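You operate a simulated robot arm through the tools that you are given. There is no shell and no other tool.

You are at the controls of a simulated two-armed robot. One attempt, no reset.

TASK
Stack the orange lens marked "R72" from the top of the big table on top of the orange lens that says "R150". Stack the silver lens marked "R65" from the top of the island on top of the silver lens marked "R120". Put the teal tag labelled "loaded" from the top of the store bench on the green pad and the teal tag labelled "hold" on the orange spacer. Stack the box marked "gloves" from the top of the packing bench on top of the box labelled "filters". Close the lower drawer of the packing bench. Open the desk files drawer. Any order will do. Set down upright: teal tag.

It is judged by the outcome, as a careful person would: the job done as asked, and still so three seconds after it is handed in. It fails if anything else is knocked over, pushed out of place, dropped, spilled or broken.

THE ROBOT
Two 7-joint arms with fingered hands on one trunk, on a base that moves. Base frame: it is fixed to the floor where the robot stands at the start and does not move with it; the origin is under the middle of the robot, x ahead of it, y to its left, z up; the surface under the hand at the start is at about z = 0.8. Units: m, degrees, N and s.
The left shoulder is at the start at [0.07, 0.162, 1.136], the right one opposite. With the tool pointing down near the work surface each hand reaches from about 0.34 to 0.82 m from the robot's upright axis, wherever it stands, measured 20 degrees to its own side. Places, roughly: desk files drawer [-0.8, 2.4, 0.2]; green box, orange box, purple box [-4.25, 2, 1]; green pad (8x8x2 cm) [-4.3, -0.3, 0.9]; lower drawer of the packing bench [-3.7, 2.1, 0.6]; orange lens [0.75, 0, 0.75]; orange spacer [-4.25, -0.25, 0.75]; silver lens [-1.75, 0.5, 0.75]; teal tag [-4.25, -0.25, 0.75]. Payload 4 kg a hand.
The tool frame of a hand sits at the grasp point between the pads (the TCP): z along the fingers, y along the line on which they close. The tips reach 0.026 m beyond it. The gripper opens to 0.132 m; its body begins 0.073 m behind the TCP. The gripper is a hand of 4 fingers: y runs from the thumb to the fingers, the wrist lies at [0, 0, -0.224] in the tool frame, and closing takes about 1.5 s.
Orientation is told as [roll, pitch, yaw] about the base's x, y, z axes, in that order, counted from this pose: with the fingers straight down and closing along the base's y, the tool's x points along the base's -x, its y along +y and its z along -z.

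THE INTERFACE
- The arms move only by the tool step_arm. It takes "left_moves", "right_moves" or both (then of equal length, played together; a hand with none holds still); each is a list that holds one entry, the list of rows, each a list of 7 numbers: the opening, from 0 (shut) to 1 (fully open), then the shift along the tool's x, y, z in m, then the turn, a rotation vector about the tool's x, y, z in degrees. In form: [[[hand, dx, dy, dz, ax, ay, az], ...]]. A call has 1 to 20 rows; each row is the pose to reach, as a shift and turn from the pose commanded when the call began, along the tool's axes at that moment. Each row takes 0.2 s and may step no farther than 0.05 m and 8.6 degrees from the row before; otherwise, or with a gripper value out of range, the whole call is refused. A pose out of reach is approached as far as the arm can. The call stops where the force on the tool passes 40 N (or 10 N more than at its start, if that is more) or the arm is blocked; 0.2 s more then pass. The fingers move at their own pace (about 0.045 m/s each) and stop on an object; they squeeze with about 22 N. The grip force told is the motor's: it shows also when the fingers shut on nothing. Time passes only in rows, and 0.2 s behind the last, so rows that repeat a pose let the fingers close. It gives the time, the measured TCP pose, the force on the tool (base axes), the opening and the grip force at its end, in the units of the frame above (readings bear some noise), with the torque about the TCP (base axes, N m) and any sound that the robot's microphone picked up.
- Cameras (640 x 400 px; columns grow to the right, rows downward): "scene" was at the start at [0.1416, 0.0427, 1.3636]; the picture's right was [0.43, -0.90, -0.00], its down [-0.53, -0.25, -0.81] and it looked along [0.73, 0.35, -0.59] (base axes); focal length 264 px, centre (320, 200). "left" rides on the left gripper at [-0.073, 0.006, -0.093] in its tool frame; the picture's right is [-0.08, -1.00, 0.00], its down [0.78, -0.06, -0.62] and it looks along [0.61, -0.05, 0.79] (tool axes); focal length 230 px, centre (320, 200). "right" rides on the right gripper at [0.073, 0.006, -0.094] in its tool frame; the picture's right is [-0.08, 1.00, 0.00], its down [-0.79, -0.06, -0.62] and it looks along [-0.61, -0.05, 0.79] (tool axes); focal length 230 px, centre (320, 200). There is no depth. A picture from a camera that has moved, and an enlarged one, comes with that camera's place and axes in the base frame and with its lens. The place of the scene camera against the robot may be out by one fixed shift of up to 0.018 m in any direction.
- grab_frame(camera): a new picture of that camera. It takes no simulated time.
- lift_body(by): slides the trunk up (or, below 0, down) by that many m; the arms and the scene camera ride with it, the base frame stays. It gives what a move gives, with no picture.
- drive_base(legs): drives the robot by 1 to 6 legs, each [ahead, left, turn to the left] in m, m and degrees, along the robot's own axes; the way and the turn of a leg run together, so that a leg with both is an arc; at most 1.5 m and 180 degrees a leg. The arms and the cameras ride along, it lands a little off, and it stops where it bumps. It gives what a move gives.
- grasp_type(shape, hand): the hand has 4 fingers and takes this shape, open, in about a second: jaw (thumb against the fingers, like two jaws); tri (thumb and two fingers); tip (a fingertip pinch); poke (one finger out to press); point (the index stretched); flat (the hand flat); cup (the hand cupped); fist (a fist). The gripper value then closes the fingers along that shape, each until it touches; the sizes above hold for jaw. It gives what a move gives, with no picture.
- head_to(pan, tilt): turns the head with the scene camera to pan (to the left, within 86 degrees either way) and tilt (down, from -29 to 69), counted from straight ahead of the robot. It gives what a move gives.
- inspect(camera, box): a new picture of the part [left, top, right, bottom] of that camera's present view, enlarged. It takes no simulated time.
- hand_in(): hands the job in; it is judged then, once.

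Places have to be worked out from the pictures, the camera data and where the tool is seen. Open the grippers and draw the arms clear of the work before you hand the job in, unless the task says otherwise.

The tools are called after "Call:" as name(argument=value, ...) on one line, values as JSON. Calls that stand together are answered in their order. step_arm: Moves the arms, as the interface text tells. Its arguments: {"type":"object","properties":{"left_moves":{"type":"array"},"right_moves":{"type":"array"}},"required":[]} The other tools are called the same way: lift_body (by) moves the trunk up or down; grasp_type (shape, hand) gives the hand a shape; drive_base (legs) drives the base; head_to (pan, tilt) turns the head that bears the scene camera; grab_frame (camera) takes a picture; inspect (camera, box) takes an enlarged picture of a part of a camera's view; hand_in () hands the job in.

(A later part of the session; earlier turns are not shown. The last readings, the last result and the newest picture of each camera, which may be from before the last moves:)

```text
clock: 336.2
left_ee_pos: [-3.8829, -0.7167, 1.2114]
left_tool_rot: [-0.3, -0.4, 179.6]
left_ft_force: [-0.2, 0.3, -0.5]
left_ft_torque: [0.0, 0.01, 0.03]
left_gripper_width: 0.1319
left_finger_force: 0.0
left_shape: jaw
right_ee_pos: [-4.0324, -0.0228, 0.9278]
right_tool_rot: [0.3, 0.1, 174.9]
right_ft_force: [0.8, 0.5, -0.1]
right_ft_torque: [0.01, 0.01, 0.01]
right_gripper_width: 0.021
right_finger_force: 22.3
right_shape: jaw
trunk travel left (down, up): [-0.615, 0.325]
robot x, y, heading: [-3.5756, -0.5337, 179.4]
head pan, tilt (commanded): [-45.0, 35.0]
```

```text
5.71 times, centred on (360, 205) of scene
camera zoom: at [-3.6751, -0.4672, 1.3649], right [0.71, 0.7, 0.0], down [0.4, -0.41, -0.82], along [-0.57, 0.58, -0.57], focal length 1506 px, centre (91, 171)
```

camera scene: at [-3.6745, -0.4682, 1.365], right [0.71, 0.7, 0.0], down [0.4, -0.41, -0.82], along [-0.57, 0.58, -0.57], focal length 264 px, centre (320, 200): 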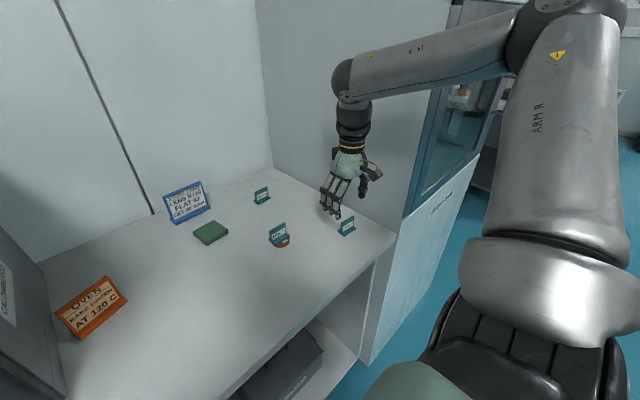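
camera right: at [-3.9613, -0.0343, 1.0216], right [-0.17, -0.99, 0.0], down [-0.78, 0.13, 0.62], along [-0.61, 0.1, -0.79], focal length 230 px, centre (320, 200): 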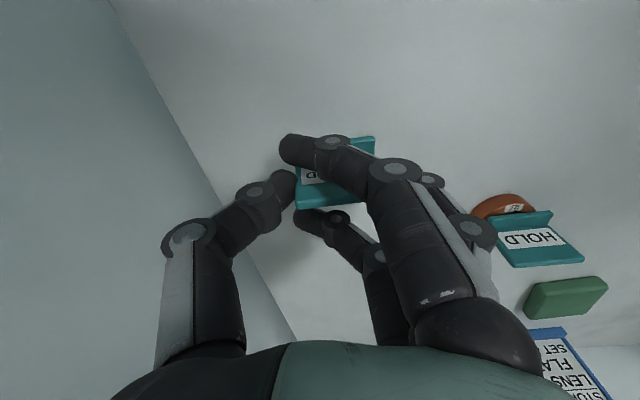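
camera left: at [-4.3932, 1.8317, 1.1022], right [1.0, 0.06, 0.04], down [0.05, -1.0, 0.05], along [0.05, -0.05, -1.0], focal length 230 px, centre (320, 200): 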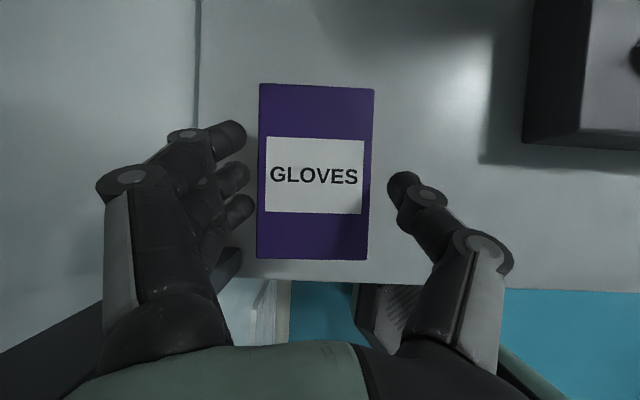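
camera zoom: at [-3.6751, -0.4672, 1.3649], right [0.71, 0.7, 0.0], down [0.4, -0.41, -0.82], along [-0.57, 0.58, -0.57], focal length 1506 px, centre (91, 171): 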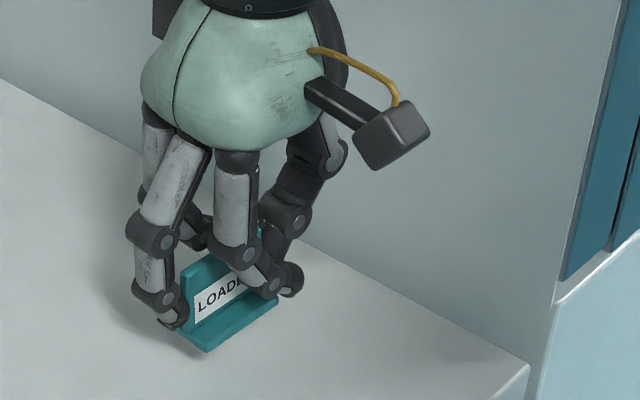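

LOADED is held securely. I'll raise it, carry it left in front of HOLD at a safe height, then forward over the green pad at about (-4.27, -0.29).

Call:
step_arm(right_moves=[[[0.1, 0, 0, -0.03, 0, 0, 0], [0.1, 0, 0.01, -0.06, 0, 0, 0], [0.1, 0.001, 0.045, -0.075, 0, 0, 0], [0.1, 0.002, 0.085, -0.075, 0, 0, 0], [0.1, 0.003, 0.13, -0.075, 0, 0, 0], [0.1, 0.004, 0.175, -0.075, 0, 0, 0], [0.1, 0.005, 0.22, -0.075, 0, 0, 0], [0.1, 0.0052, 0.26, -0.075, 0, 0, 0], [0.1, -0.035, 0.264, -0.075, 0, 0, 0], [0.1, -0.075, 0.268, -0.075, 0, 0, 0], [0.1, -0.115, 0.272, -0.075, 0, 0, 0], [0.1, -0.15, 0.275, -0.075, 0, 0, 0], [0.1, -0.15, 0.275, -0.075, 0, 0, 0]]])

Call:
grab_frame(camera="right")

Call:
head_to(pan=-20, tilt=45)

Call:
grab_frame(camera="scene")

```text
clock: 339.0
left_ee_pos: [-3.8825, -0.7166, 1.2127]
left_tool_rot: [-0.3, -0.3, 179.6]
left_ft_force: [0.7, 0.5, -0.3]
left_ft_torque: [0.02, 0.02, 0.0]
left_gripper_width: 0.1319
left_finger_force: 0.1
left_shape: jaw
right_ee_pos: [-4.1633, -0.2664, 0.989]
right_tool_rot: [0.4, -0.3, 174.9]
right_ft_force: [0.8, -1.2, -1.1]
right_ft_torque: [-0.01, 0.0, -0.01]
right_gripper_width: 0.0209
right_finger_force: 22.4
right_shape: jaw
right hand out of reach, approached as far as the arm can: row 11, 12, 13
trunk travel left (down, up): [-0.615, 0.325]
robot x, y, heading: [-3.5787, -0.5361, 179.6]
head pan, tilt (commanded): [-45.0, 35.0]
```

```text
taken
camera right: at [-4.0922, -0.2768, 1.0822], right [-0.17, -0.99, 0.01], down [-0.77, 0.13, 0.62], along [-0.61, 0.1, -0.78], focal length 230 px, centre (320, 200)
```

right: 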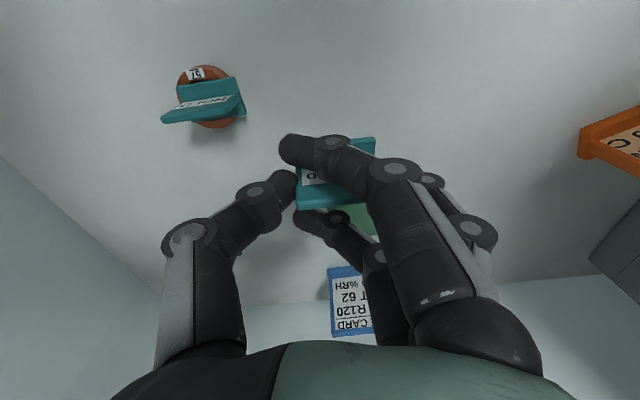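

```text
clock: 339.9
left_ee_pos: [-3.8812, -0.7163, 1.2121]
left_tool_rot: [-0.2, -0.3, 179.5]
left_ft_force: [-0.6, -0.3, 0.0]
left_ft_torque: [-0.02, 0.03, -0.01]
left_gripper_width: 0.132
left_finger_force: 0.1
left_shape: jaw
right_ee_pos: [-4.1639, -0.2659, 0.9897]
right_tool_rot: [0.4, -0.3, 174.9]
right_ft_force: [-0.5, 0.7, -0.5]
right_ft_torque: [0.03, 0.0, -0.03]
right_gripper_width: 0.0212
right_finger_force: 22.0
right_shape: jaw
trunk travel left (down, up): [-0.615, 0.325]
robot x, y, heading: [-3.5762, -0.5378, 179.5]
head pan, tilt (commanded): [-20.0, 45.0]
```

```text
taken
camera scene: at [-3.6895, -0.5016, 1.3501], right [0.35, 0.94, 0.0], down [0.66, -0.25, -0.71], along [-0.66, 0.25, -0.71], focal length 264 px, centre (320, 200)
```

scene: 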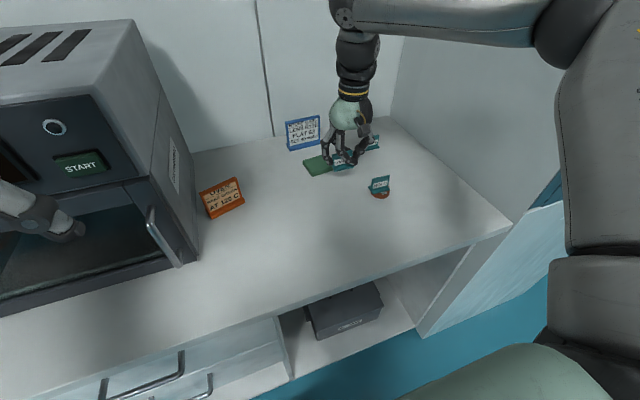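

The reach shrinks when the hand is high relative to the shoulder. I'll raise the trunk 12 cm and lower the arm by the same amount, then extend over the pad.

Call:
lift_body(by=0.12)

Call:
step_arm(right_moves=[[[0.1, 0, 0, 0.03, 0, 0, 0], [0.1, 0, 0, 0.06, 0, 0, 0], [0.1, -0.01, 0, 0.09, 0, 0, 0], [0.1, -0.035, 0.003, 0.115, 0, 0, 0], [0.1, -0.06, 0.008, 0.12, 0, 0, 0], [0.1, -0.085, 0.014, 0.12, 0, 0, 0], [0.1, -0.1, 0.02, 0.12, 0, 0, 0], [0.1, -0.1, 0.02, 0.12, 0, 0, 0]]])

Call:
grab_frame(camera="right")

Call:
grab_frame(camera="scene")

```text
clock: 341.4
left_ee_pos: [-3.8839, -0.7158, 1.3315]
left_tool_rot: [-0.4, -0.2, 179.6]
left_ft_force: [0.6, 0.4, 0.2]
left_ft_torque: [0.01, 0.02, 0.0]
left_gripper_width: 0.132
left_finger_force: 0.1
left_shape: jaw
right_ee_pos: [-4.1627, -0.2656, 1.1095]
right_tool_rot: [0.4, -0.3, 174.9]
right_ft_force: [0.0, 0.1, -0.7]
right_ft_torque: [0.0, 0.0, -0.01]
right_gripper_width: 0.0209
right_finger_force: 22.0
right_shape: jaw
trunk travel left (down, up): [-0.735, 0.205]
robot x, y, heading: [-3.5693, -0.5375, 179.8]
head pan, tilt (commanded): [-20.0, 45.0]
```

```text
clock: 343.2
left_ee_pos: [-3.8828, -0.7162, 1.3325]
left_tool_rot: [-0.3, -0.3, 179.6]
left_ft_force: [-0.1, 0.1, 0.8]
left_ft_torque: [0.02, 0.01, -0.01]
left_gripper_width: 0.1319
left_finger_force: 0.1
left_shape: jaw
right_ee_pos: [-4.1878, -0.2468, 1.0013]
right_tool_rot: [0.4, -0.4, 175.0]
right_ft_force: [0.4, -0.1, -0.4]
right_ft_torque: [-0.01, 0.01, -0.02]
right_gripper_width: 0.0207
right_finger_force: 22.0
right_shape: jaw
right hand out of reach, approached as far as the arm can: row 4, 5, 6, 7, 8
trunk travel left (down, up): [-0.735, 0.205]
robot x, y, heading: [-3.5757, -0.5345, 179.8]
head pan, tilt (commanded): [-20.0, 45.0]
```

```text
taken
camera right: at [-4.1167, -0.2587, 1.0944], right [-0.17, -0.99, 0.01], down [-0.77, 0.14, 0.62], along [-0.61, 0.1, -0.78], focal length 230 px, centre (320, 200)
```

right: 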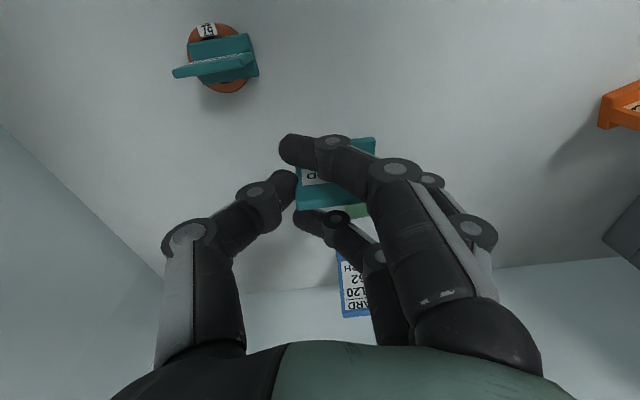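

```text
taken
camera scene: at [-3.689, -0.502, 1.4701], right [0.35, 0.94, 0.0], down [0.66, -0.25, -0.71], along [-0.66, 0.25, -0.71], focal length 264 px, centre (320, 200)
```

scene: 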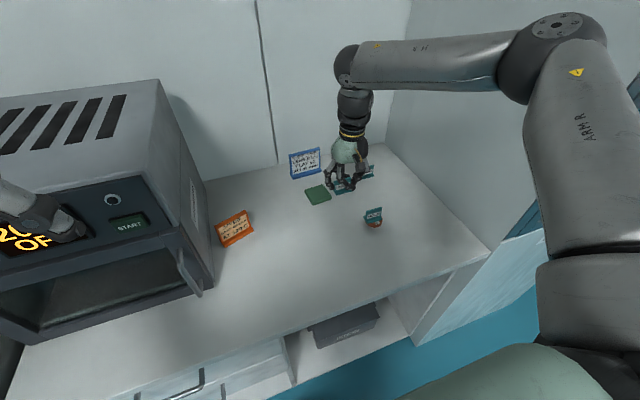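

Still short: with this wrist yaw the arm can't straighten. I'll set LOADED down on a free spot at the front of the bench, then regrasp it front-to-back the way I did HOLD, which reaches far enough.

Call:
step_arm(right_moves=[[[0.1, 0.034, 0.017, 0.01, 0, 0, -1.2], [0.1, 0.067, 0.033, 0.02, 0, 0, -2.5], [0.1, 0.1, 0.05, 0.035, 0, 0, -3.8], [0.1, 0.1341, 0.0668, 0.05, 0, 0, -5], [0.1, 0.1341, 0.0668, 0.05, 0, 0, -5]]])

Call:
grab_frame(camera="right")

Call:
grab_frame(camera="scene")

```text
clock: 344.4
left_ee_pos: [-3.8829, -0.7169, 1.3312]
left_tool_rot: [-0.3, -0.3, 179.5]
left_ft_force: [0.2, -0.8, -0.3]
left_ft_torque: [0.0, -0.04, -0.02]
left_gripper_width: 0.1318
left_finger_force: 0.1
left_shape: jaw
right_ee_pos: [-4.0623, -0.3291, 0.9473]
right_tool_rot: [0.5, -0.4, 179.8]
right_ft_force: [0.7, -0.8, 0.4]
right_ft_torque: [0.02, -0.03, 0.0]
right_gripper_width: 0.021
right_finger_force: 22.1
right_shape: jaw
trunk travel left (down, up): [-0.735, 0.205]
robot x, y, heading: [-3.5753, -0.5373, 179.6]
head pan, tilt (commanded): [-20.0, 45.0]
```

```text
taken
camera right: at [-3.99, -0.3339, 1.0401], right [-0.08, -1.0, 0.01], down [-0.78, 0.07, 0.62], along [-0.62, 0.04, -0.78], focal length 230 px, centre (320, 200)
```

right: 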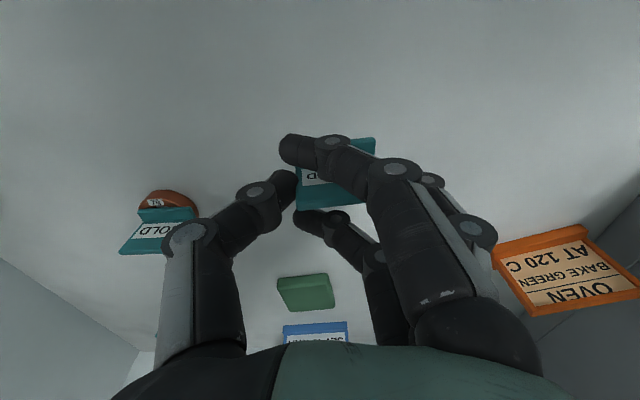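

```text
taken
camera scene: at [-3.6896, -0.5017, 1.47], right [0.35, 0.94, 0.0], down [0.66, -0.25, -0.71], along [-0.66, 0.25, -0.71], focal length 264 px, centre (320, 200)
```

scene: 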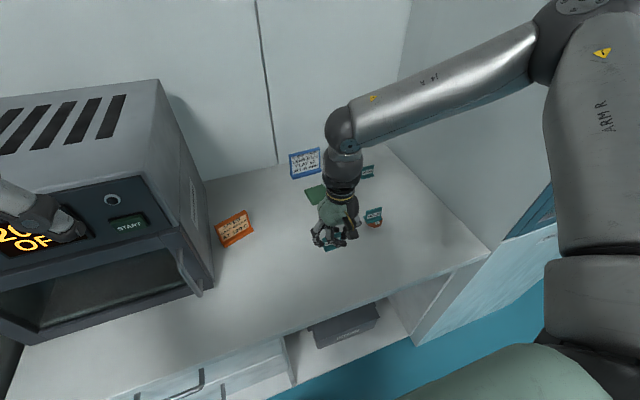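

The spot below is clear. I'll lower the tag to the bench and watch for contact.

Call:
step_arm(right_moves=[[[0.1, 0, 0, 0.015, 0, 0, 0], [0.1, 0, 0, 0.03, 0, 0, 0], [0.1, 0, 0, 0.042, 0, 0, 0], [0.1, 0, 0, 0.042, 0, 0, 0]]])

Call:
step_arm(right_moves=[[[0.1, 0, 0, 0.002, 0, 0, 0], [0.1, 0, 0, 0.004, 0, 0, 0]]])

Call:
step_arm(right_moves=[[[0.1, 0, 0, 0.0015, 0, 0, 0], [0.1, 0, 0, 0.0015, 0, 0, 0]]])

Call:
inspect(camera="scene", box=[290, 190, 390, 260])

```text
clock: 345.4
left_ee_pos: [-3.8826, -0.7167, 1.3332]
left_tool_rot: [-0.3, -0.2, 179.6]
left_ft_force: [-0.3, 0.2, -0.4]
left_ft_torque: [0.0, -0.02, 0.01]
left_gripper_width: 0.1321
left_finger_force: 0.0
left_shape: jaw
right_ee_pos: [-4.0622, -0.328, 0.9025]
right_tool_rot: [0.5, -0.4, 179.9]
right_ft_force: [0.7, 0.8, -0.4]
right_ft_torque: [0.01, 0.04, -0.01]
right_gripper_width: 0.0208
right_finger_force: 21.4
right_shape: jaw
trunk travel left (down, up): [-0.735, 0.205]
robot x, y, heading: [-3.5753, -0.536, 179.7]
head pan, tilt (commanded): [-20.0, 45.0]
```

```text
clock: 346.0
left_ee_pos: [-3.8829, -0.7174, 1.332]
left_tool_rot: [-0.2, -0.3, 179.7]
left_ft_force: [-0.2, 0.5, -0.5]
left_ft_torque: [-0.01, 0.04, 0.01]
left_gripper_width: 0.1322
left_finger_force: 0.0
left_shape: jaw
right_ee_pos: [-4.0614, -0.327, 0.901]
right_tool_rot: [0.5, -0.4, 179.9]
right_ft_force: [0.1, -0.2, 0.0]
right_ft_torque: [-0.02, 0.03, -0.02]
right_gripper_width: 0.0206
right_finger_force: 21.9
right_shape: jaw
trunk travel left (down, up): [-0.735, 0.205]
robot x, y, heading: [-3.5698, -0.5361, 179.4]
head pan, tilt (commanded): [-20.0, 45.0]
```

```text
clock: 346.6
left_ee_pos: [-3.8827, -0.7168, 1.3324]
left_tool_rot: [-0.2, -0.3, 179.6]
left_ft_force: [0.6, 0.0, -0.3]
left_ft_torque: [0.05, -0.03, 0.01]
left_gripper_width: 0.1319
left_finger_force: 0.0
left_shape: jaw
right_ee_pos: [-4.0611, -0.3262, 0.8997]
right_tool_rot: [0.5, -0.5, 180.0]
right_ft_force: [0.7, 0.8, -0.2]
right_ft_torque: [0.03, 0.02, 0.03]
right_gripper_width: 0.0212
right_finger_force: 22.3
right_shape: jaw
right hand out of reach, approached as far as the arm can: row 1, 2
trunk travel left (down, up): [-0.735, 0.205]
robot x, y, heading: [-3.5734, -0.5341, 179.6]
head pan, tilt (commanded): [-20.0, 45.0]
```

```text
5.71 times, centred on (340, 225) of scene
camera zoom: at [-3.6894, -0.5018, 1.4701], right [0.35, 0.94, 0.0], down [0.66, -0.25, -0.71], along [-0.66, 0.25, -0.71], focal length 1506 px, centre (206, 57)
```

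zoom: 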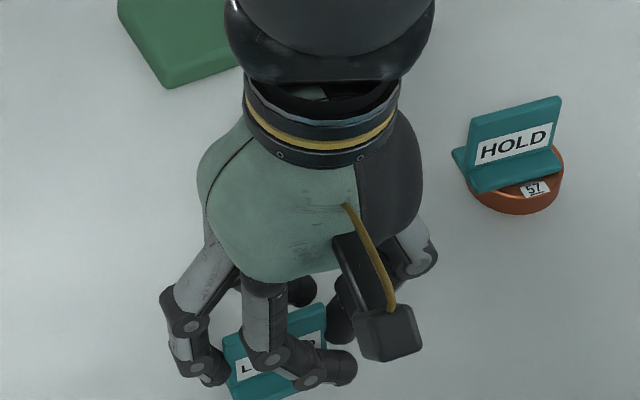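

The arm can't go lower with the trunk raised, so I'll use the trunk itself to lower the last few millimetres.

Call:
lift_body(by=-0.003)

Call:
lift_body(by=-0.002)

```text
clock: 347.1
left_ee_pos: [-3.8822, -0.7167, 1.3297]
left_tool_rot: [-0.3, -0.4, 179.6]
left_ft_force: [-0.2, 0.4, 0.7]
left_ft_torque: [0.0, -0.01, -0.04]
left_gripper_width: 0.1318
left_finger_force: 0.1
left_shape: jaw
right_ee_pos: [-4.0614, -0.3259, 0.8981]
right_tool_rot: [0.5, -0.5, 179.9]
right_ft_force: [0.8, 1.2, 5.6]
right_ft_torque: [-0.15, 0.03, 0.02]
right_gripper_width: 0.0207
right_finger_force: 21.8
right_shape: jaw
trunk travel left (down, up): [-0.732, 0.208]
robot x, y, heading: [-3.5719, -0.5363, 179.3]
head pan, tilt (commanded): [-20.0, 45.0]
```

```text
clock: 347.6
left_ee_pos: [-3.8808, -0.7168, 1.3276]
left_tool_rot: [-0.2, -0.4, 179.6]
left_ft_force: [-0.2, 0.1, -0.7]
left_ft_torque: [-0.01, 0.02, 0.03]
left_gripper_width: 0.132
left_finger_force: 0.1
left_shape: jaw
right_ee_pos: [-4.0607, -0.326, 0.8964]
right_tool_rot: [0.4, -0.5, 179.8]
right_ft_force: [0.2, 0.9, 9.1]
right_ft_torque: [-0.3, 0.02, -0.02]
right_gripper_width: 0.021
right_finger_force: 21.9
right_shape: jaw
trunk travel left (down, up): [-0.73, 0.21]
robot x, y, heading: [-3.5786, -0.537, 179.5]
head pan, tilt (commanded): [-20.0, 45.0]
```

The tag is on the bench at 9 N. I'll release it slowly.

Call:
step_arm(right_moves=[[[0.2, 0, 0, 0, 0, 0, 0], [0.28, 0, 0, 0, 0, 0, 0], [0.36, 0, 0, 0, 0, 0, 0], [0.44, 0, 0, 0, 0, 0, 0], [0.52, 0, 0, 0, 0, 0, 0], [0.6, 0, 0, 0, 0, 0, 0], [0.7, 0, 0, 0, 0, 0, 0], [0.8, 0, 0, 0, 0, 0, 0], [0.8, 0, 0, 0, 0, 0, 0]]])

Call:
grab_frame(camera="right")

Call:
inspect(camera="scene", box=[290, 190, 390, 260])

```text
clock: 349.6
left_ee_pos: [-3.8826, -0.7159, 1.3271]
left_tool_rot: [-0.3, -0.3, 179.5]
left_ft_force: [0.8, -0.6, 0.8]
left_ft_torque: [0.0, -0.02, 0.0]
left_gripper_width: 0.1319
left_finger_force: 0.1
left_shape: jaw
right_ee_pos: [-4.0617, -0.3269, 0.8964]
right_tool_rot: [0.5, -0.3, 179.9]
right_ft_force: [-0.6, 0.0, -0.1]
right_ft_torque: [-0.04, 0.03, -0.02]
right_gripper_width: 0.1051
right_finger_force: 0.0
right_shape: jaw
trunk travel left (down, up): [-0.73, 0.21]
robot x, y, heading: [-3.5734, -0.5373, 179.5]
head pan, tilt (commanded): [-20.0, 45.0]
```

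```text
taken
camera right: at [-3.9895, -0.3315, 0.9882], right [-0.08, -1.0, 0.01], down [-0.78, 0.07, 0.62], along [-0.62, 0.04, -0.78], focal length 230 px, centre (320, 200)
```

right: 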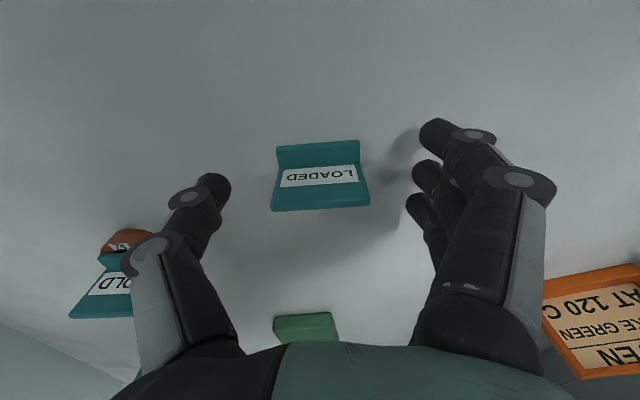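

```text
5.71 times, centred on (340, 225) of scene
camera zoom: at [-3.6894, -0.5018, 1.4651], right [0.35, 0.94, 0.0], down [0.66, -0.25, -0.71], along [-0.66, 0.25, -0.71], focal length 1506 px, centre (206, 57)
```

zoom: 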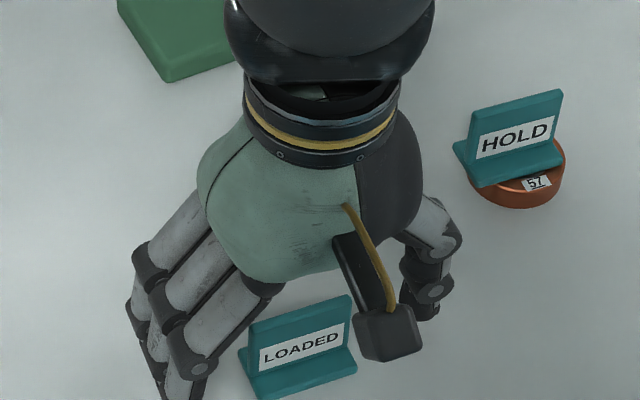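

LOADED stands upright on its own at (-4.060, -0.327). I'll raise the hand, back it off, then reposition to the same stance I used for HOLD (heading ~210°).

Call:
lift_body(by=0.12)

Call:
step_arm(right_moves=[[[1, 0.03, 0, -0.02, 0, 0, 0], [1, 0.06, 0, -0.04, 0, 0, 0], [1, 0.09, 0, -0.05, 0, 0, 0], [1, 0.09, 0, -0.05, 0, 0, 0]]])

Call:
drive_base(legs=[[0.005, -0.15, 0], [0, 0, 30.7]])

Call:
head_to(pan=-25, tilt=50)

Call:
grab_frame(camera="scene")

```text
clock: 351.1
left_ee_pos: [-3.8825, -0.7171, 1.4472]
left_tool_rot: [-0.3, -0.3, 179.6]
left_ft_force: [-0.2, -0.7, 0.2]
left_ft_torque: [-0.02, 0.03, 0.0]
left_gripper_width: 0.1322
left_finger_force: 0.0
left_shape: jaw
right_ee_pos: [-4.0622, -0.3256, 1.0146]
right_tool_rot: [0.5, -0.3, 180.0]
right_ft_force: [0.9, -0.4, 0.1]
right_ft_torque: [0.0, -0.01, -0.02]
right_gripper_width: 0.1054
right_finger_force: 0.1
right_shape: jaw
trunk travel left (down, up): [-0.85, 0.09]
robot x, y, heading: [-3.5761, -0.5327, 179.7]
head pan, tilt (commanded): [-20.0, 45.0]
```

```text
clock: 352.1
left_ee_pos: [-3.8822, -0.7163, 1.4474]
left_tool_rot: [-0.3, -0.2, 179.5]
left_ft_force: [0.4, 1.0, -0.4]
left_ft_torque: [-0.03, 0.01, -0.01]
left_gripper_width: 0.1317
left_finger_force: 0.1
left_shape: jaw
right_ee_pos: [-3.9691, -0.3273, 1.0652]
right_tool_rot: [0.5, -0.3, 179.9]
right_ft_force: [0.6, -0.1, -0.1]
right_ft_torque: [-0.01, 0.0, 0.0]
right_gripper_width: 0.1319
right_finger_force: 0.0
right_shape: jaw
trunk travel left (down, up): [-0.85, 0.09]
robot x, y, heading: [-3.574, -0.535, 179.7]
head pan, tilt (commanded): [-20.0, 45.0]
```

```text
clock: 353.7
left_ee_pos: [-3.8815, -0.5665, 1.4474]
left_tool_rot: [-0.4, -0.5, 179.3]
left_ft_force: [0.4, -0.6, -0.3]
left_ft_torque: [-0.03, -0.01, -0.02]
left_gripper_width: 0.132
left_finger_force: 0.0
left_shape: jaw
right_ee_pos: [-3.9666, -0.1751, 1.0675]
right_tool_rot: [0.3, -0.6, 179.8]
right_ft_force: [0.5, 0.4, -0.6]
right_ft_torque: [0.01, -0.02, 0.01]
right_gripper_width: 0.132
right_finger_force: 0.1
right_shape: jaw
trunk travel left (down, up): [-0.85, 0.09]
robot x, y, heading: [-3.5779, -0.3821, 179.3]
head pan, tilt (commanded): [-20.0, 45.0]
stopped in leg 1: the robot was blocked; the commanded pose is now the measured one
```

```text
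clock: 354.3
left_ee_pos: [-3.8811, -0.5659, 1.4489]
left_tool_rot: [-0.4, -0.5, 179.5]
left_ft_force: [0.2, 0.9, -0.5]
left_ft_torque: [-0.01, 0.02, 0.02]
left_gripper_width: 0.1318
left_finger_force: 0.1
left_shape: jaw
right_ee_pos: [-3.9679, -0.1756, 1.0677]
right_tool_rot: [0.3, -0.6, 179.8]
right_ft_force: [-0.8, -0.3, -0.3]
right_ft_torque: [0.02, 0.04, -0.01]
right_gripper_width: 0.1314
right_finger_force: 0.1
right_shape: jaw
trunk travel left (down, up): [-0.85, 0.09]
robot x, y, heading: [-3.577, -0.3837, 179.4]
head pan, tilt (commanded): [-25.0, 50.0]
```

```text
taken
camera scene: at [-3.6806, -0.3475, 1.5786], right [0.43, 0.9, 0.0], down [0.69, -0.33, -0.65], along [-0.58, 0.28, -0.76], focal length 264 px, centre (320, 200)
```

scene: 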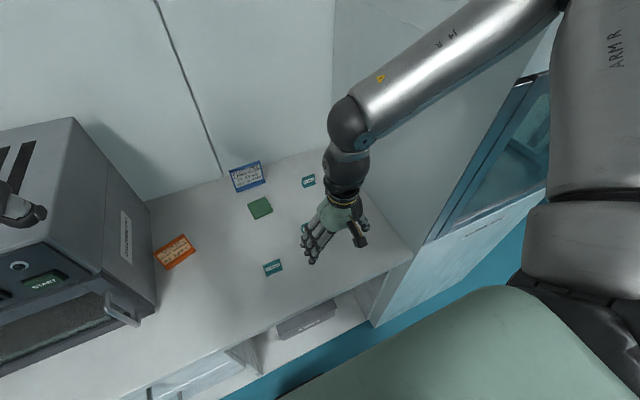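

The drive was blocked right at the end; the raised elbow probably touched the cabinet corner again. I'll move back left, then bring the trunk down to its normal height while keeping the hand high.

Call:
drive_base(legs=[[0, 0.07, 0]])

Call:
step_arm(right_moves=[[[1, 0, 0, -0.03, 0, 0, 0], [1, 0, 0, -0.06, 0, 0, 0], [1, 0, 0, -0.09, 0, 0, 0], [1, 0, 0, -0.12, 0, 0, 0], [1, 0, 0, -0.12, 0, 0, 0]]])

Call:
lift_body(by=-0.12)

Call:
step_arm(right_moves=[[[1, 0, 0, -0.03, 0, 0, 0], [1, 0, 0, -0.06, 0, 0, 0], [1, 0, 0, -0.09, 0, 0, 0], [1, 0, 0, -0.115, 0, 0, 0], [1, 0, 0, -0.115, 0, 0, 0]]])

Call:
lift_body(by=-0.115)

Call:
grab_frame(camera="scene")

```text
clock: 355.4
left_ee_pos: [-3.887, -0.6212, 1.4495]
left_tool_rot: [0.2, -0.3, 179.4]
left_ft_force: [0.3, 0.2, 0.4]
left_ft_torque: [-0.06, -0.01, -0.01]
left_gripper_width: 0.1318
left_finger_force: 0.0
left_shape: jaw
right_ee_pos: [-3.9722, -0.2327, 1.0632]
right_tool_rot: [1.0, -0.3, 179.8]
right_ft_force: [-0.3, 0.6, 0.5]
right_ft_torque: [-0.07, -0.01, -0.01]
right_gripper_width: 0.1319
right_finger_force: 0.1
right_shape: jaw
trunk travel left (down, up): [-0.85, 0.09]
robot x, y, heading: [-3.579, -0.4515, 179.5]
head pan, tilt (commanded): [-25.0, 50.0]
```

```text
clock: 356.6
left_ee_pos: [-3.8861, -0.6306, 1.4471]
left_tool_rot: [-0.1, -0.3, 179.3]
left_ft_force: [-1.6, 0.2, 0.4]
left_ft_torque: [-0.04, -0.01, 0.02]
left_gripper_width: 0.1319
left_finger_force: 0.0
left_shape: jaw
right_ee_pos: [-3.9703, -0.2381, 1.1842]
right_tool_rot: [0.4, -0.3, 179.8]
right_ft_force: [0.6, 0.0, 0.4]
right_ft_torque: [-0.02, 0.02, 0.0]
right_gripper_width: 0.1318
right_finger_force: 0.0
right_shape: jaw
trunk travel left (down, up): [-0.85, 0.09]
robot x, y, heading: [-3.5799, -0.4504, 179.3]
head pan, tilt (commanded): [-25.0, 50.0]
```

```text
clock: 358.1
left_ee_pos: [-3.886, -0.6314, 1.3275]
left_tool_rot: [-0.2, -0.5, 179.4]
left_ft_force: [-1.0, 0.8, -0.2]
left_ft_torque: [-0.03, 0.0, -0.02]
left_gripper_width: 0.1318
left_finger_force: 0.0
left_shape: jaw
right_ee_pos: [-3.9684, -0.2397, 1.064]
right_tool_rot: [0.4, -0.3, 179.9]
right_ft_force: [-0.7, 0.2, 0.6]
right_ft_torque: [0.0, -0.03, 0.0]
right_gripper_width: 0.1316
right_finger_force: 0.0
right_shape: jaw
trunk travel left (down, up): [-0.73, 0.21]
robot x, y, heading: [-3.5815, -0.4515, 179.3]
head pan, tilt (commanded): [-25.0, 50.0]
```

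```text
clock: 359.2
left_ee_pos: [-3.8868, -0.6319, 1.3267]
left_tool_rot: [-0.3, -0.5, 179.4]
left_ft_force: [0.1, 0.9, -0.3]
left_ft_torque: [0.02, 0.0, -0.03]
left_gripper_width: 0.1319
left_finger_force: 0.0
left_shape: jaw
right_ee_pos: [-3.9684, -0.2385, 1.1799]
right_tool_rot: [0.5, -0.3, 179.8]
right_ft_force: [-0.1, -0.4, 0.2]
right_ft_torque: [0.0, -0.01, -0.04]
right_gripper_width: 0.1319
right_finger_force: 0.0
right_shape: jaw
trunk travel left (down, up): [-0.73, 0.21]
robot x, y, heading: [-3.5753, -0.4505, 179.3]
head pan, tilt (commanded): [-25.0, 50.0]
```

```text
clock: 360.7
left_ee_pos: [-3.8857, -0.6318, 1.2124]
left_tool_rot: [-0.2, -0.4, 179.4]
left_ft_force: [-0.7, 0.4, 0.5]
left_ft_torque: [-0.01, -0.03, 0.01]
left_gripper_width: 0.1316
left_finger_force: 0.1
left_shape: jaw
right_ee_pos: [-3.9689, -0.2391, 1.0641]
right_tool_rot: [0.6, -0.4, 179.9]
right_ft_force: [-0.1, -0.5, -0.1]
right_ft_torque: [0.01, 0.04, -0.05]
right_gripper_width: 0.1318
right_finger_force: 0.1
right_shape: jaw
trunk travel left (down, up): [-0.615, 0.325]
robot x, y, heading: [-3.5769, -0.4493, 179.5]
head pan, tilt (commanded): [-25.0, 50.0]
```

```text
taken
camera scene: at [-3.6856, -0.4122, 1.3432], right [0.43, 0.9, 0.0], down [0.69, -0.33, -0.64], along [-0.58, 0.28, -0.77], focal length 264 px, centre (320, 200)
```

scene: 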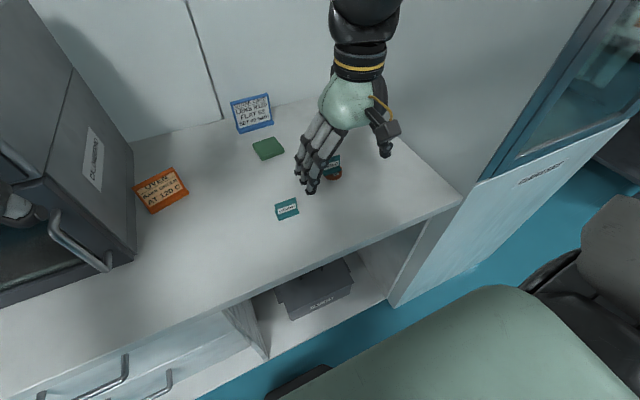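

Everything is level again. I'll turn left to heading ~210° here, where the elbow has room, and look at the tags.

Call:
drive_base(legs=[[0, 0, 30.5]])

Call:
head_to(pan=-30, tilt=45)

Call:
grab_frame(camera="scene")

Call:
inspect(camera="scene", box=[300, 110, 500, 260])

```text
clock: 362.6
left_ee_pos: [-3.7525, -0.7626, 1.212]
left_tool_rot: [-0.1, -0.3, -150.1]
left_ft_force: [-1.1, -0.1, -0.2]
left_ft_torque: [0.05, 0.02, -0.01]
left_gripper_width: 0.1319
left_finger_force: 0.0
left_shape: jaw
right_ee_pos: [-4.022, -0.4659, 1.064]
right_tool_rot: [0.6, -0.3, -149.9]
right_ft_force: [0.9, -0.6, 1.0]
right_ft_torque: [0.01, -0.01, 0.0]
right_gripper_width: 0.1323
right_finger_force: 0.1
right_shape: jaw
trunk travel left (down, up): [-0.615, 0.325]
robot x, y, heading: [-3.5795, -0.4487, -150.4]
head pan, tilt (commanded): [-25.0, 50.0]
```

```text
clock: 363.3
left_ee_pos: [-3.752, -0.7627, 1.212]
left_tool_rot: [-0.2, -0.3, -150.1]
left_ft_force: [-0.1, -0.1, 0.3]
left_ft_torque: [0.01, 0.01, -0.02]
left_gripper_width: 0.1318
left_finger_force: 0.1
left_shape: jaw
right_ee_pos: [-4.0222, -0.4661, 1.0643]
right_tool_rot: [0.5, -0.3, -149.9]
right_ft_force: [0.2, -0.6, -1.3]
right_ft_torque: [0.01, 0.04, -0.02]
right_gripper_width: 0.1318
right_finger_force: 0.0
right_shape: jaw
trunk travel left (down, up): [-0.615, 0.325]
robot x, y, heading: [-3.5817, -0.4527, -150.0]
head pan, tilt (commanded): [-30.0, 45.0]
```

```text
taken
camera scene: at [-3.691, -0.4709, 1.35], right [0.0, 1.0, 0.0], down [0.71, 0.0, -0.71], along [-0.71, 0.0, -0.71], focal length 264 px, centre (320, 200)
```

scene: 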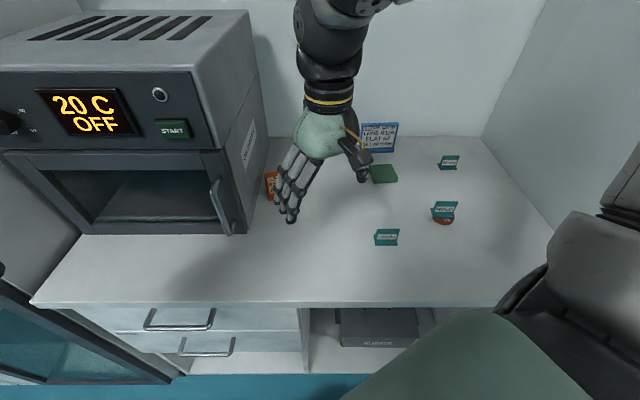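

```text
2.67 times, centred on (400, 185) of scene
camera zoom: at [-3.691, -0.4709, 1.35], right [0.0, 1.0, 0.0], down [0.71, 0.0, -0.71], along [-0.71, 0.0, -0.71], focal length 703 px, centre (107, 240)
```

zoom: 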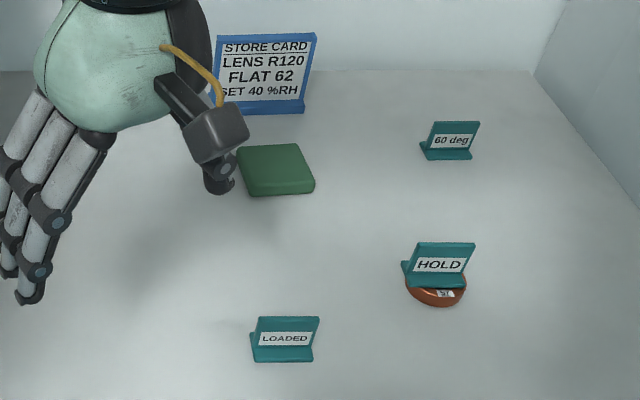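

Both tags and the spacer stand as intended. I'll bring the right hand over LOADED, turned to pinch it front-to-back.

Call:
step_arm(right_moves=[[[1, 0.005, -0.017, 0.005, 0, 0, -7.2], [1, 0.009, -0.035, 0.015, 0, 0, -14.4], [1, 0.014, -0.052, 0.025, 0, 0, -21.6], [1, 0.018, -0.07, 0.035, 0, 0, -28.8], [1, 0.023, -0.087, 0.05, 0, 0, -36], [1, 0.028, -0.105, 0.06, 0, 0, -43.2], [1, 0.032, -0.122, 0.075, 0, 0, -50.4], [1, 0.0368, -0.1393, 0.09, 0, 0, -57.6], [1, 0.0368, -0.1393, 0.09, 0, 0, -57.6]]])

Call:
grab_frame(camera="right")

Call:
inspect(camera="right", box=[260, 80, 380, 220])

Call:
grab_frame(camera="scene")

```text
clock: 365.3
left_ee_pos: [-3.7522, -0.7625, 1.2118]
left_tool_rot: [-0.3, -0.3, -150.1]
left_ft_force: [0.0, -0.9, 0.4]
left_ft_torque: [-0.02, 0.0, -0.02]
left_gripper_width: 0.1318
left_finger_force: 0.0
left_shape: jaw
right_ee_pos: [-4.06, -0.3273, 0.9728]
right_tool_rot: [0.0, -0.5, -92.2]
right_ft_force: [0.2, 0.3, -0.4]
right_ft_torque: [0.03, 0.01, -0.02]
right_gripper_width: 0.1318
right_finger_force: 0.2
right_shape: jaw
trunk travel left (down, up): [-0.615, 0.325]
robot x, y, heading: [-3.5776, -0.4519, -150.3]
head pan, tilt (commanded): [-30.0, 45.0]
```

```text
taken
camera right: at [-4.0522, -0.2533, 1.0643], right [0.99, -0.11, 0.0], down [-0.09, -0.78, 0.62], along [-0.07, -0.62, -0.78], focal length 230 px, centre (320, 200)
```

right: 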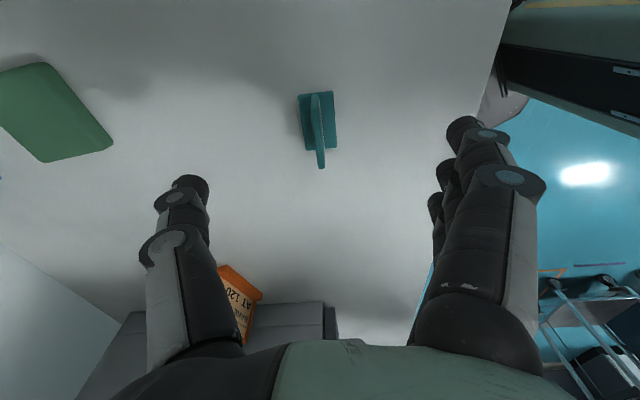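

```text
2.86 times, centred on (320, 150) of right
camera zoom: at [-4.0522, -0.2533, 1.0643], right [0.99, -0.11, 0.0], down [-0.09, -0.78, 0.62], along [-0.07, -0.62, -0.78], focal length 657 px, centre (320, 343)
```

zoom: 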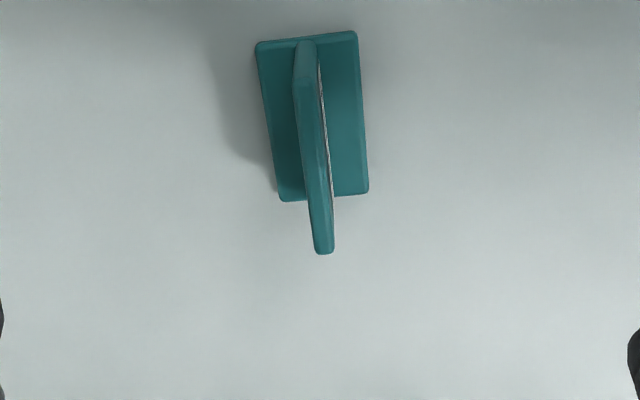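

```text
taken
camera scene: at [-3.6908, -0.4713, 1.3501], right [0.0, 1.0, 0.0], down [0.71, 0.0, -0.71], along [-0.71, 0.0, -0.71], focal length 264 px, centre (320, 200)
```

scene: 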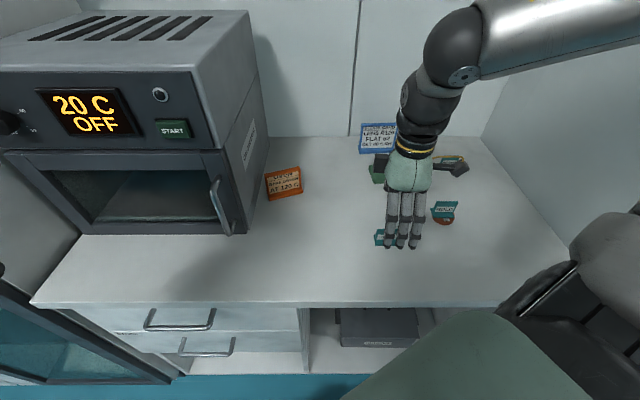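

LOADED's plate is at x ≈ -4.0616, y ≈ -0.324, square to the bench. I'll fine-tune the hand and descend.

Call:
step_arm(right_moves=[[[1, 0.0034, -0.0017, 0.015, 0, 0.3, -1.1], [1, 0.0034, -0.0017, 0.035, 0, 0.5, -2.2], [1, 0.0034, -0.0017, 0.055, 0, 0.5, -2.2], [1, 0.0034, -0.0017, 0.0725, 0, 0.5, -2.2], [1, 0.0034, -0.0017, 0.0725, 0, 0.5, -2.2]]])

Call:
grab_frame(camera="right")

```text
clock: 366.5
left_ee_pos: [-3.7518, -0.7616, 1.212]
left_tool_rot: [-0.3, -0.4, -150.1]
left_ft_force: [-0.4, -0.4, 0.0]
left_ft_torque: [0.04, 0.0, 0.01]
left_gripper_width: 0.1318
left_finger_force: 0.0
left_shape: jaw
right_ee_pos: [-4.0622, -0.3256, 0.8992]
right_tool_rot: [-0.1, -0.1, -90.0]
right_ft_force: [-0.3, 0.0, 0.4]
right_ft_torque: [-0.03, 0.01, 0.05]
right_gripper_width: 0.1319
right_finger_force: 0.0
right_shape: jaw
trunk travel left (down, up): [-0.615, 0.325]
robot x, y, heading: [-3.58, -0.4528, -150.4]
head pan, tilt (commanded): [-30.0, 45.0]
```

```text
taken
camera right: at [-4.0579, -0.252, 0.9927], right [1.0, -0.08, 0.0], down [-0.06, -0.78, 0.62], along [-0.05, -0.62, -0.79], focal length 230 px, centre (320, 200)
```

right: 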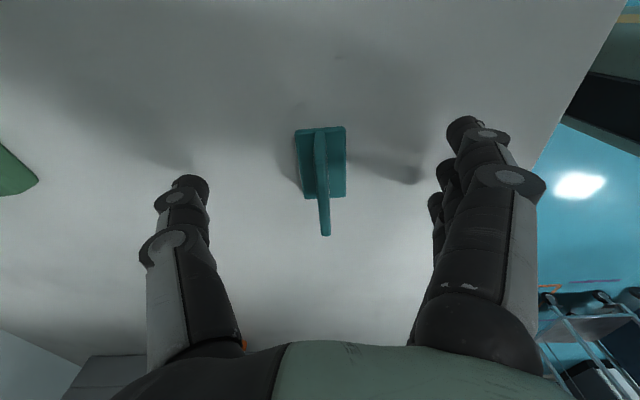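

The plate is centred just as with HOLD. I'll close on it.

Call:
step_arm(right_moves=[[[1, 0.003, 0, 0, 0, 0, 0], [0.75, 0.003, 0, 0, 0, 0, 0], [0.55, 0.003, 0, 0, 0, 0, 0], [0.35, 0.003, 0, 0, 0, 0, 0], [0.2, 0.003, 0, 0, 0, 0, 0], [0.1, 0.003, 0, 0, 0, 0, 0], [0, 0.003, 0, 0, 0, 0, 0], [0, 0.003, 0, 0, 0, 0, 0], [0, 0.003, 0, 0, 0, 0, 0], [0, 0.003, 0, 0, 0, 0, 0]]])

Call:
step_arm(right_moves=[[[0, 0, 0, -0.01, 0, 0, 0], [0, 0, 0, -0.03, 0, 0, 0], [0, 0, 0, -0.06, 0, 0, 0], [0, 0, 0, -0.085, 0, 0, 0], [0, 0, 0, -0.085, 0, 0, 0]]])

Call:
grab_frame(camera="right")

Call:
grab_frame(camera="scene")

```text
clock: 368.7
left_ee_pos: [-3.7521, -0.7624, 1.2125]
left_tool_rot: [-0.2, -0.2, -150.2]
left_ft_force: [-0.8, -0.4, 0.9]
left_ft_torque: [-0.01, -0.03, -0.02]
left_gripper_width: 0.1319
left_finger_force: 0.1
left_shape: jaw
right_ee_pos: [-4.0631, -0.3216, 0.8999]
right_tool_rot: [-0.2, 0.0, -90.0]
right_ft_force: [-0.3, 0.8, 1.4]
right_ft_torque: [0.03, -0.01, -0.03]
right_gripper_width: 0.0008
right_finger_force: 21.5
right_shape: jaw
trunk travel left (down, up): [-0.615, 0.325]
robot x, y, heading: [-3.5794, -0.4495, -150.1]
head pan, tilt (commanded): [-30.0, 45.0]
```

```text
clock: 369.9
left_ee_pos: [-3.7515, -0.7621, 1.2133]
left_tool_rot: [-0.3, -0.2, -150.1]
left_ft_force: [-0.4, -0.3, 0.5]
left_ft_torque: [0.0, -0.03, 0.02]
left_gripper_width: 0.1321
left_finger_force: 0.0
left_shape: jaw
right_ee_pos: [-4.0621, -0.3222, 0.985]
right_tool_rot: [0.1, -0.1, -90.0]
right_ft_force: [0.3, 0.1, 0.3]
right_ft_torque: [-0.01, 0.04, -0.04]
right_gripper_width: 0.0007
right_finger_force: 21.7
right_shape: jaw
trunk travel left (down, up): [-0.615, 0.325]
robot x, y, heading: [-3.5779, -0.4519, -150.3]
head pan, tilt (commanded): [-30.0, 45.0]
```

```text
taken
camera right: at [-4.0585, -0.2483, 1.0773], right [1.0, -0.08, 0.0], down [-0.06, -0.78, 0.62], along [-0.05, -0.62, -0.79], focal length 230 px, centre (320, 200)
```

right: 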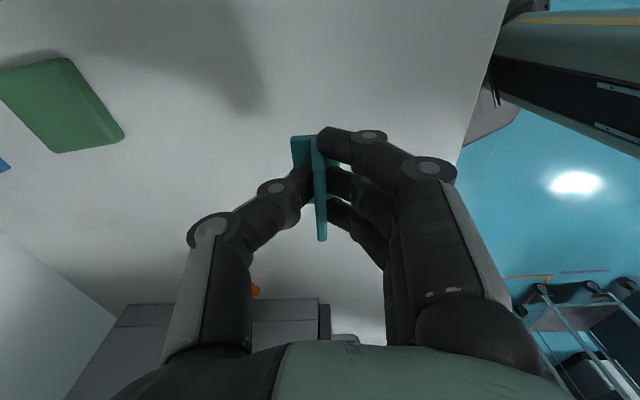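

```text
taken
camera scene: at [-3.6916, -0.4705, 1.35], right [0.0, 1.0, 0.0], down [0.71, 0.0, -0.71], along [-0.71, 0.0, -0.71], focal length 264 px, centre (320, 200)
```

scene: 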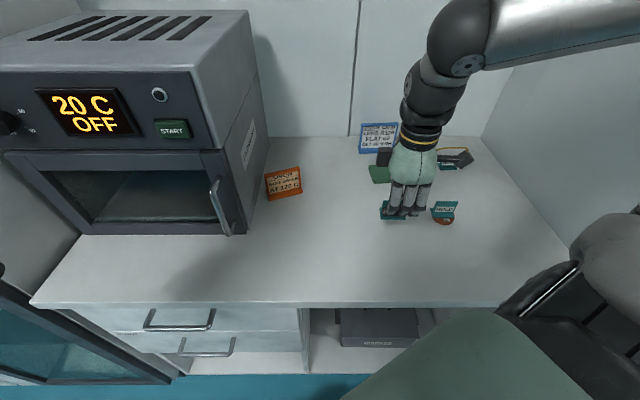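

LOADED is held upright. I'll carry it over the green pad, centred at about (-4.275, -0.288).

Call:
step_arm(right_moves=[[[0, 0.006, -0.04, 0, 0, 0, 0], [0, 0.012, -0.08, 0, 0, 0, 0], [0, 0.019, -0.12, 0, 0, 0, 0], [0, 0.025, -0.165, 0, 0, 0, 0], [0, 0.032, -0.2115, 0, 0, 0, 0], [0, 0.032, -0.2115, 0, 0, 0, 0]]])

Call:
grab_frame(camera="right")

Call:
grab_frame(camera="scene")

```text
clock: 371.3
left_ee_pos: [-3.7523, -0.7618, 1.213]
left_tool_rot: [-0.3, -0.4, -150.1]
left_ft_force: [-0.7, 0.0, -0.2]
left_ft_torque: [-0.02, 0.05, -0.03]
left_gripper_width: 0.132
left_finger_force: 0.0
left_shape: jaw
right_ee_pos: [-4.2725, -0.2906, 0.9856]
right_tool_rot: [0.0, -0.1, -89.9]
right_ft_force: [0.5, -0.6, 0.4]
right_ft_torque: [0.02, 0.01, 0.01]
right_gripper_width: 0.0006
right_finger_force: 22.0
right_shape: jaw
trunk travel left (down, up): [-0.615, 0.325]
robot x, y, heading: [-3.5815, -0.4503, -150.2]
head pan, tilt (commanded): [-30.0, 45.0]
```

```text
taken
camera right: at [-4.2684, -0.2167, 1.0801], right [1.0, -0.08, 0.0], down [-0.06, -0.78, 0.62], along [-0.05, -0.62, -0.79], focal length 230 px, centre (320, 200)
```

right: 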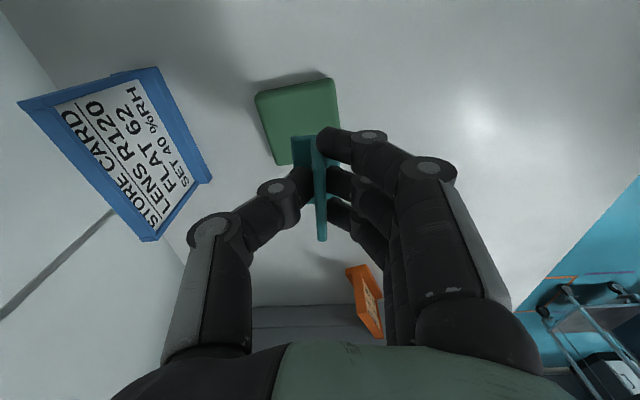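

```text
taken
camera scene: at [-3.69, -0.4702, 1.3502], right [0.0, 1.0, 0.0], down [0.71, 0.0, -0.71], along [-0.71, 0.0, -0.71], focal length 264 px, centre (320, 200)
```

scene: 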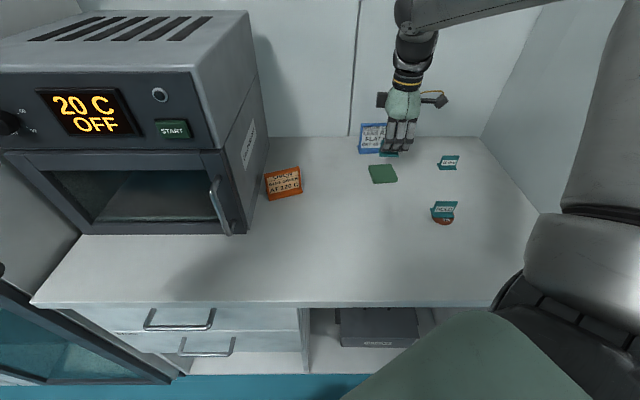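

The pad centre measures (-4.290, -0.290). I'll shift 1.6 cm toward -x to centre the tag, then lower to about 1 cm above it.

Call:
step_arm(right_moves=[[[0, -0.001, -0.008, 0, 0, 0, 0], [0, -0.001, -0.016, 0.01, 0, 0, 0], [0, -0.001, -0.016, 0.03, 0, 0, 0], [0, -0.001, -0.016, 0.05, 0, 0, 0], [0, -0.001, -0.016, 0.054, 0, 0, 0], [0, -0.001, -0.016, 0.054, 0, 0, 0]]])

Call:
grab_frame(camera="right")

Call:
inspect(camera="scene", box=[340, 110, 440, 200])

```text
clock: 372.7
left_ee_pos: [-3.7513, -0.7628, 1.2124]
left_tool_rot: [-0.1, -0.4, -150.0]
left_ft_force: [0.6, -0.3, 0.4]
left_ft_torque: [0.0, -0.02, 0.01]
left_gripper_width: 0.1319
left_finger_force: 0.1
left_shape: jaw
right_ee_pos: [-4.2888, -0.291, 0.9311]
right_tool_rot: [-0.1, -0.1, -89.9]
right_ft_force: [-0.6, -0.7, -0.3]
right_ft_torque: [-0.01, 0.0, 0.0]
right_gripper_width: 0.0009
right_finger_force: 21.7
right_shape: jaw
trunk travel left (down, up): [-0.615, 0.325]
robot x, y, heading: [-3.578, -0.4483, -150.0]
head pan, tilt (commanded): [-30.0, 45.0]
```

```text
taken
camera right: at [-4.2854, -0.2171, 1.0226], right [1.0, -0.08, 0.0], down [-0.06, -0.78, 0.62], along [-0.05, -0.62, -0.79], focal length 230 px, centre (320, 200)
```

right: 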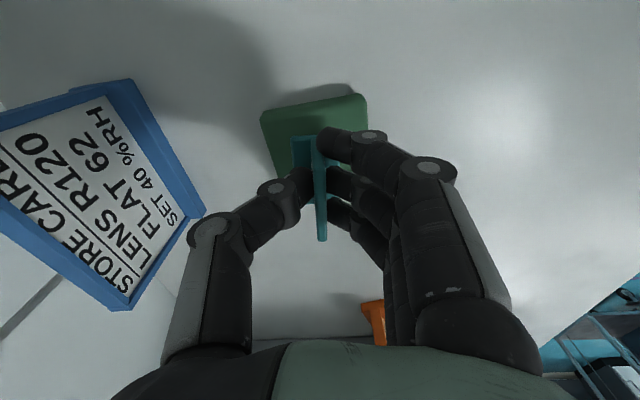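

```text
4.44 times, centred on (390, 155) of scene
camera zoom: at [-3.6913, -0.4707, 1.35], right [0.0, 1.0, 0.0], down [0.71, 0.0, -0.71], along [-0.71, 0.0, -0.71], focal length 1171 px, centre (9, 400)
```

zoom: 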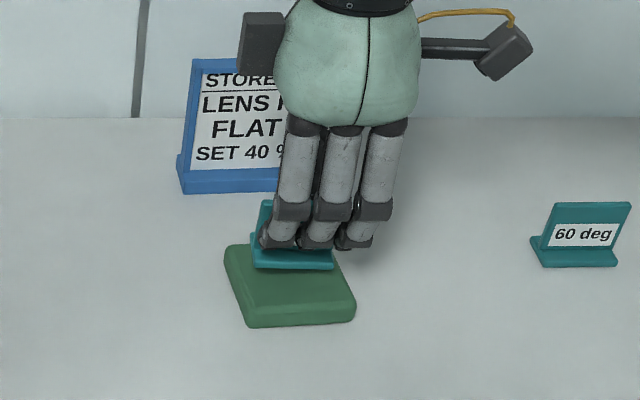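

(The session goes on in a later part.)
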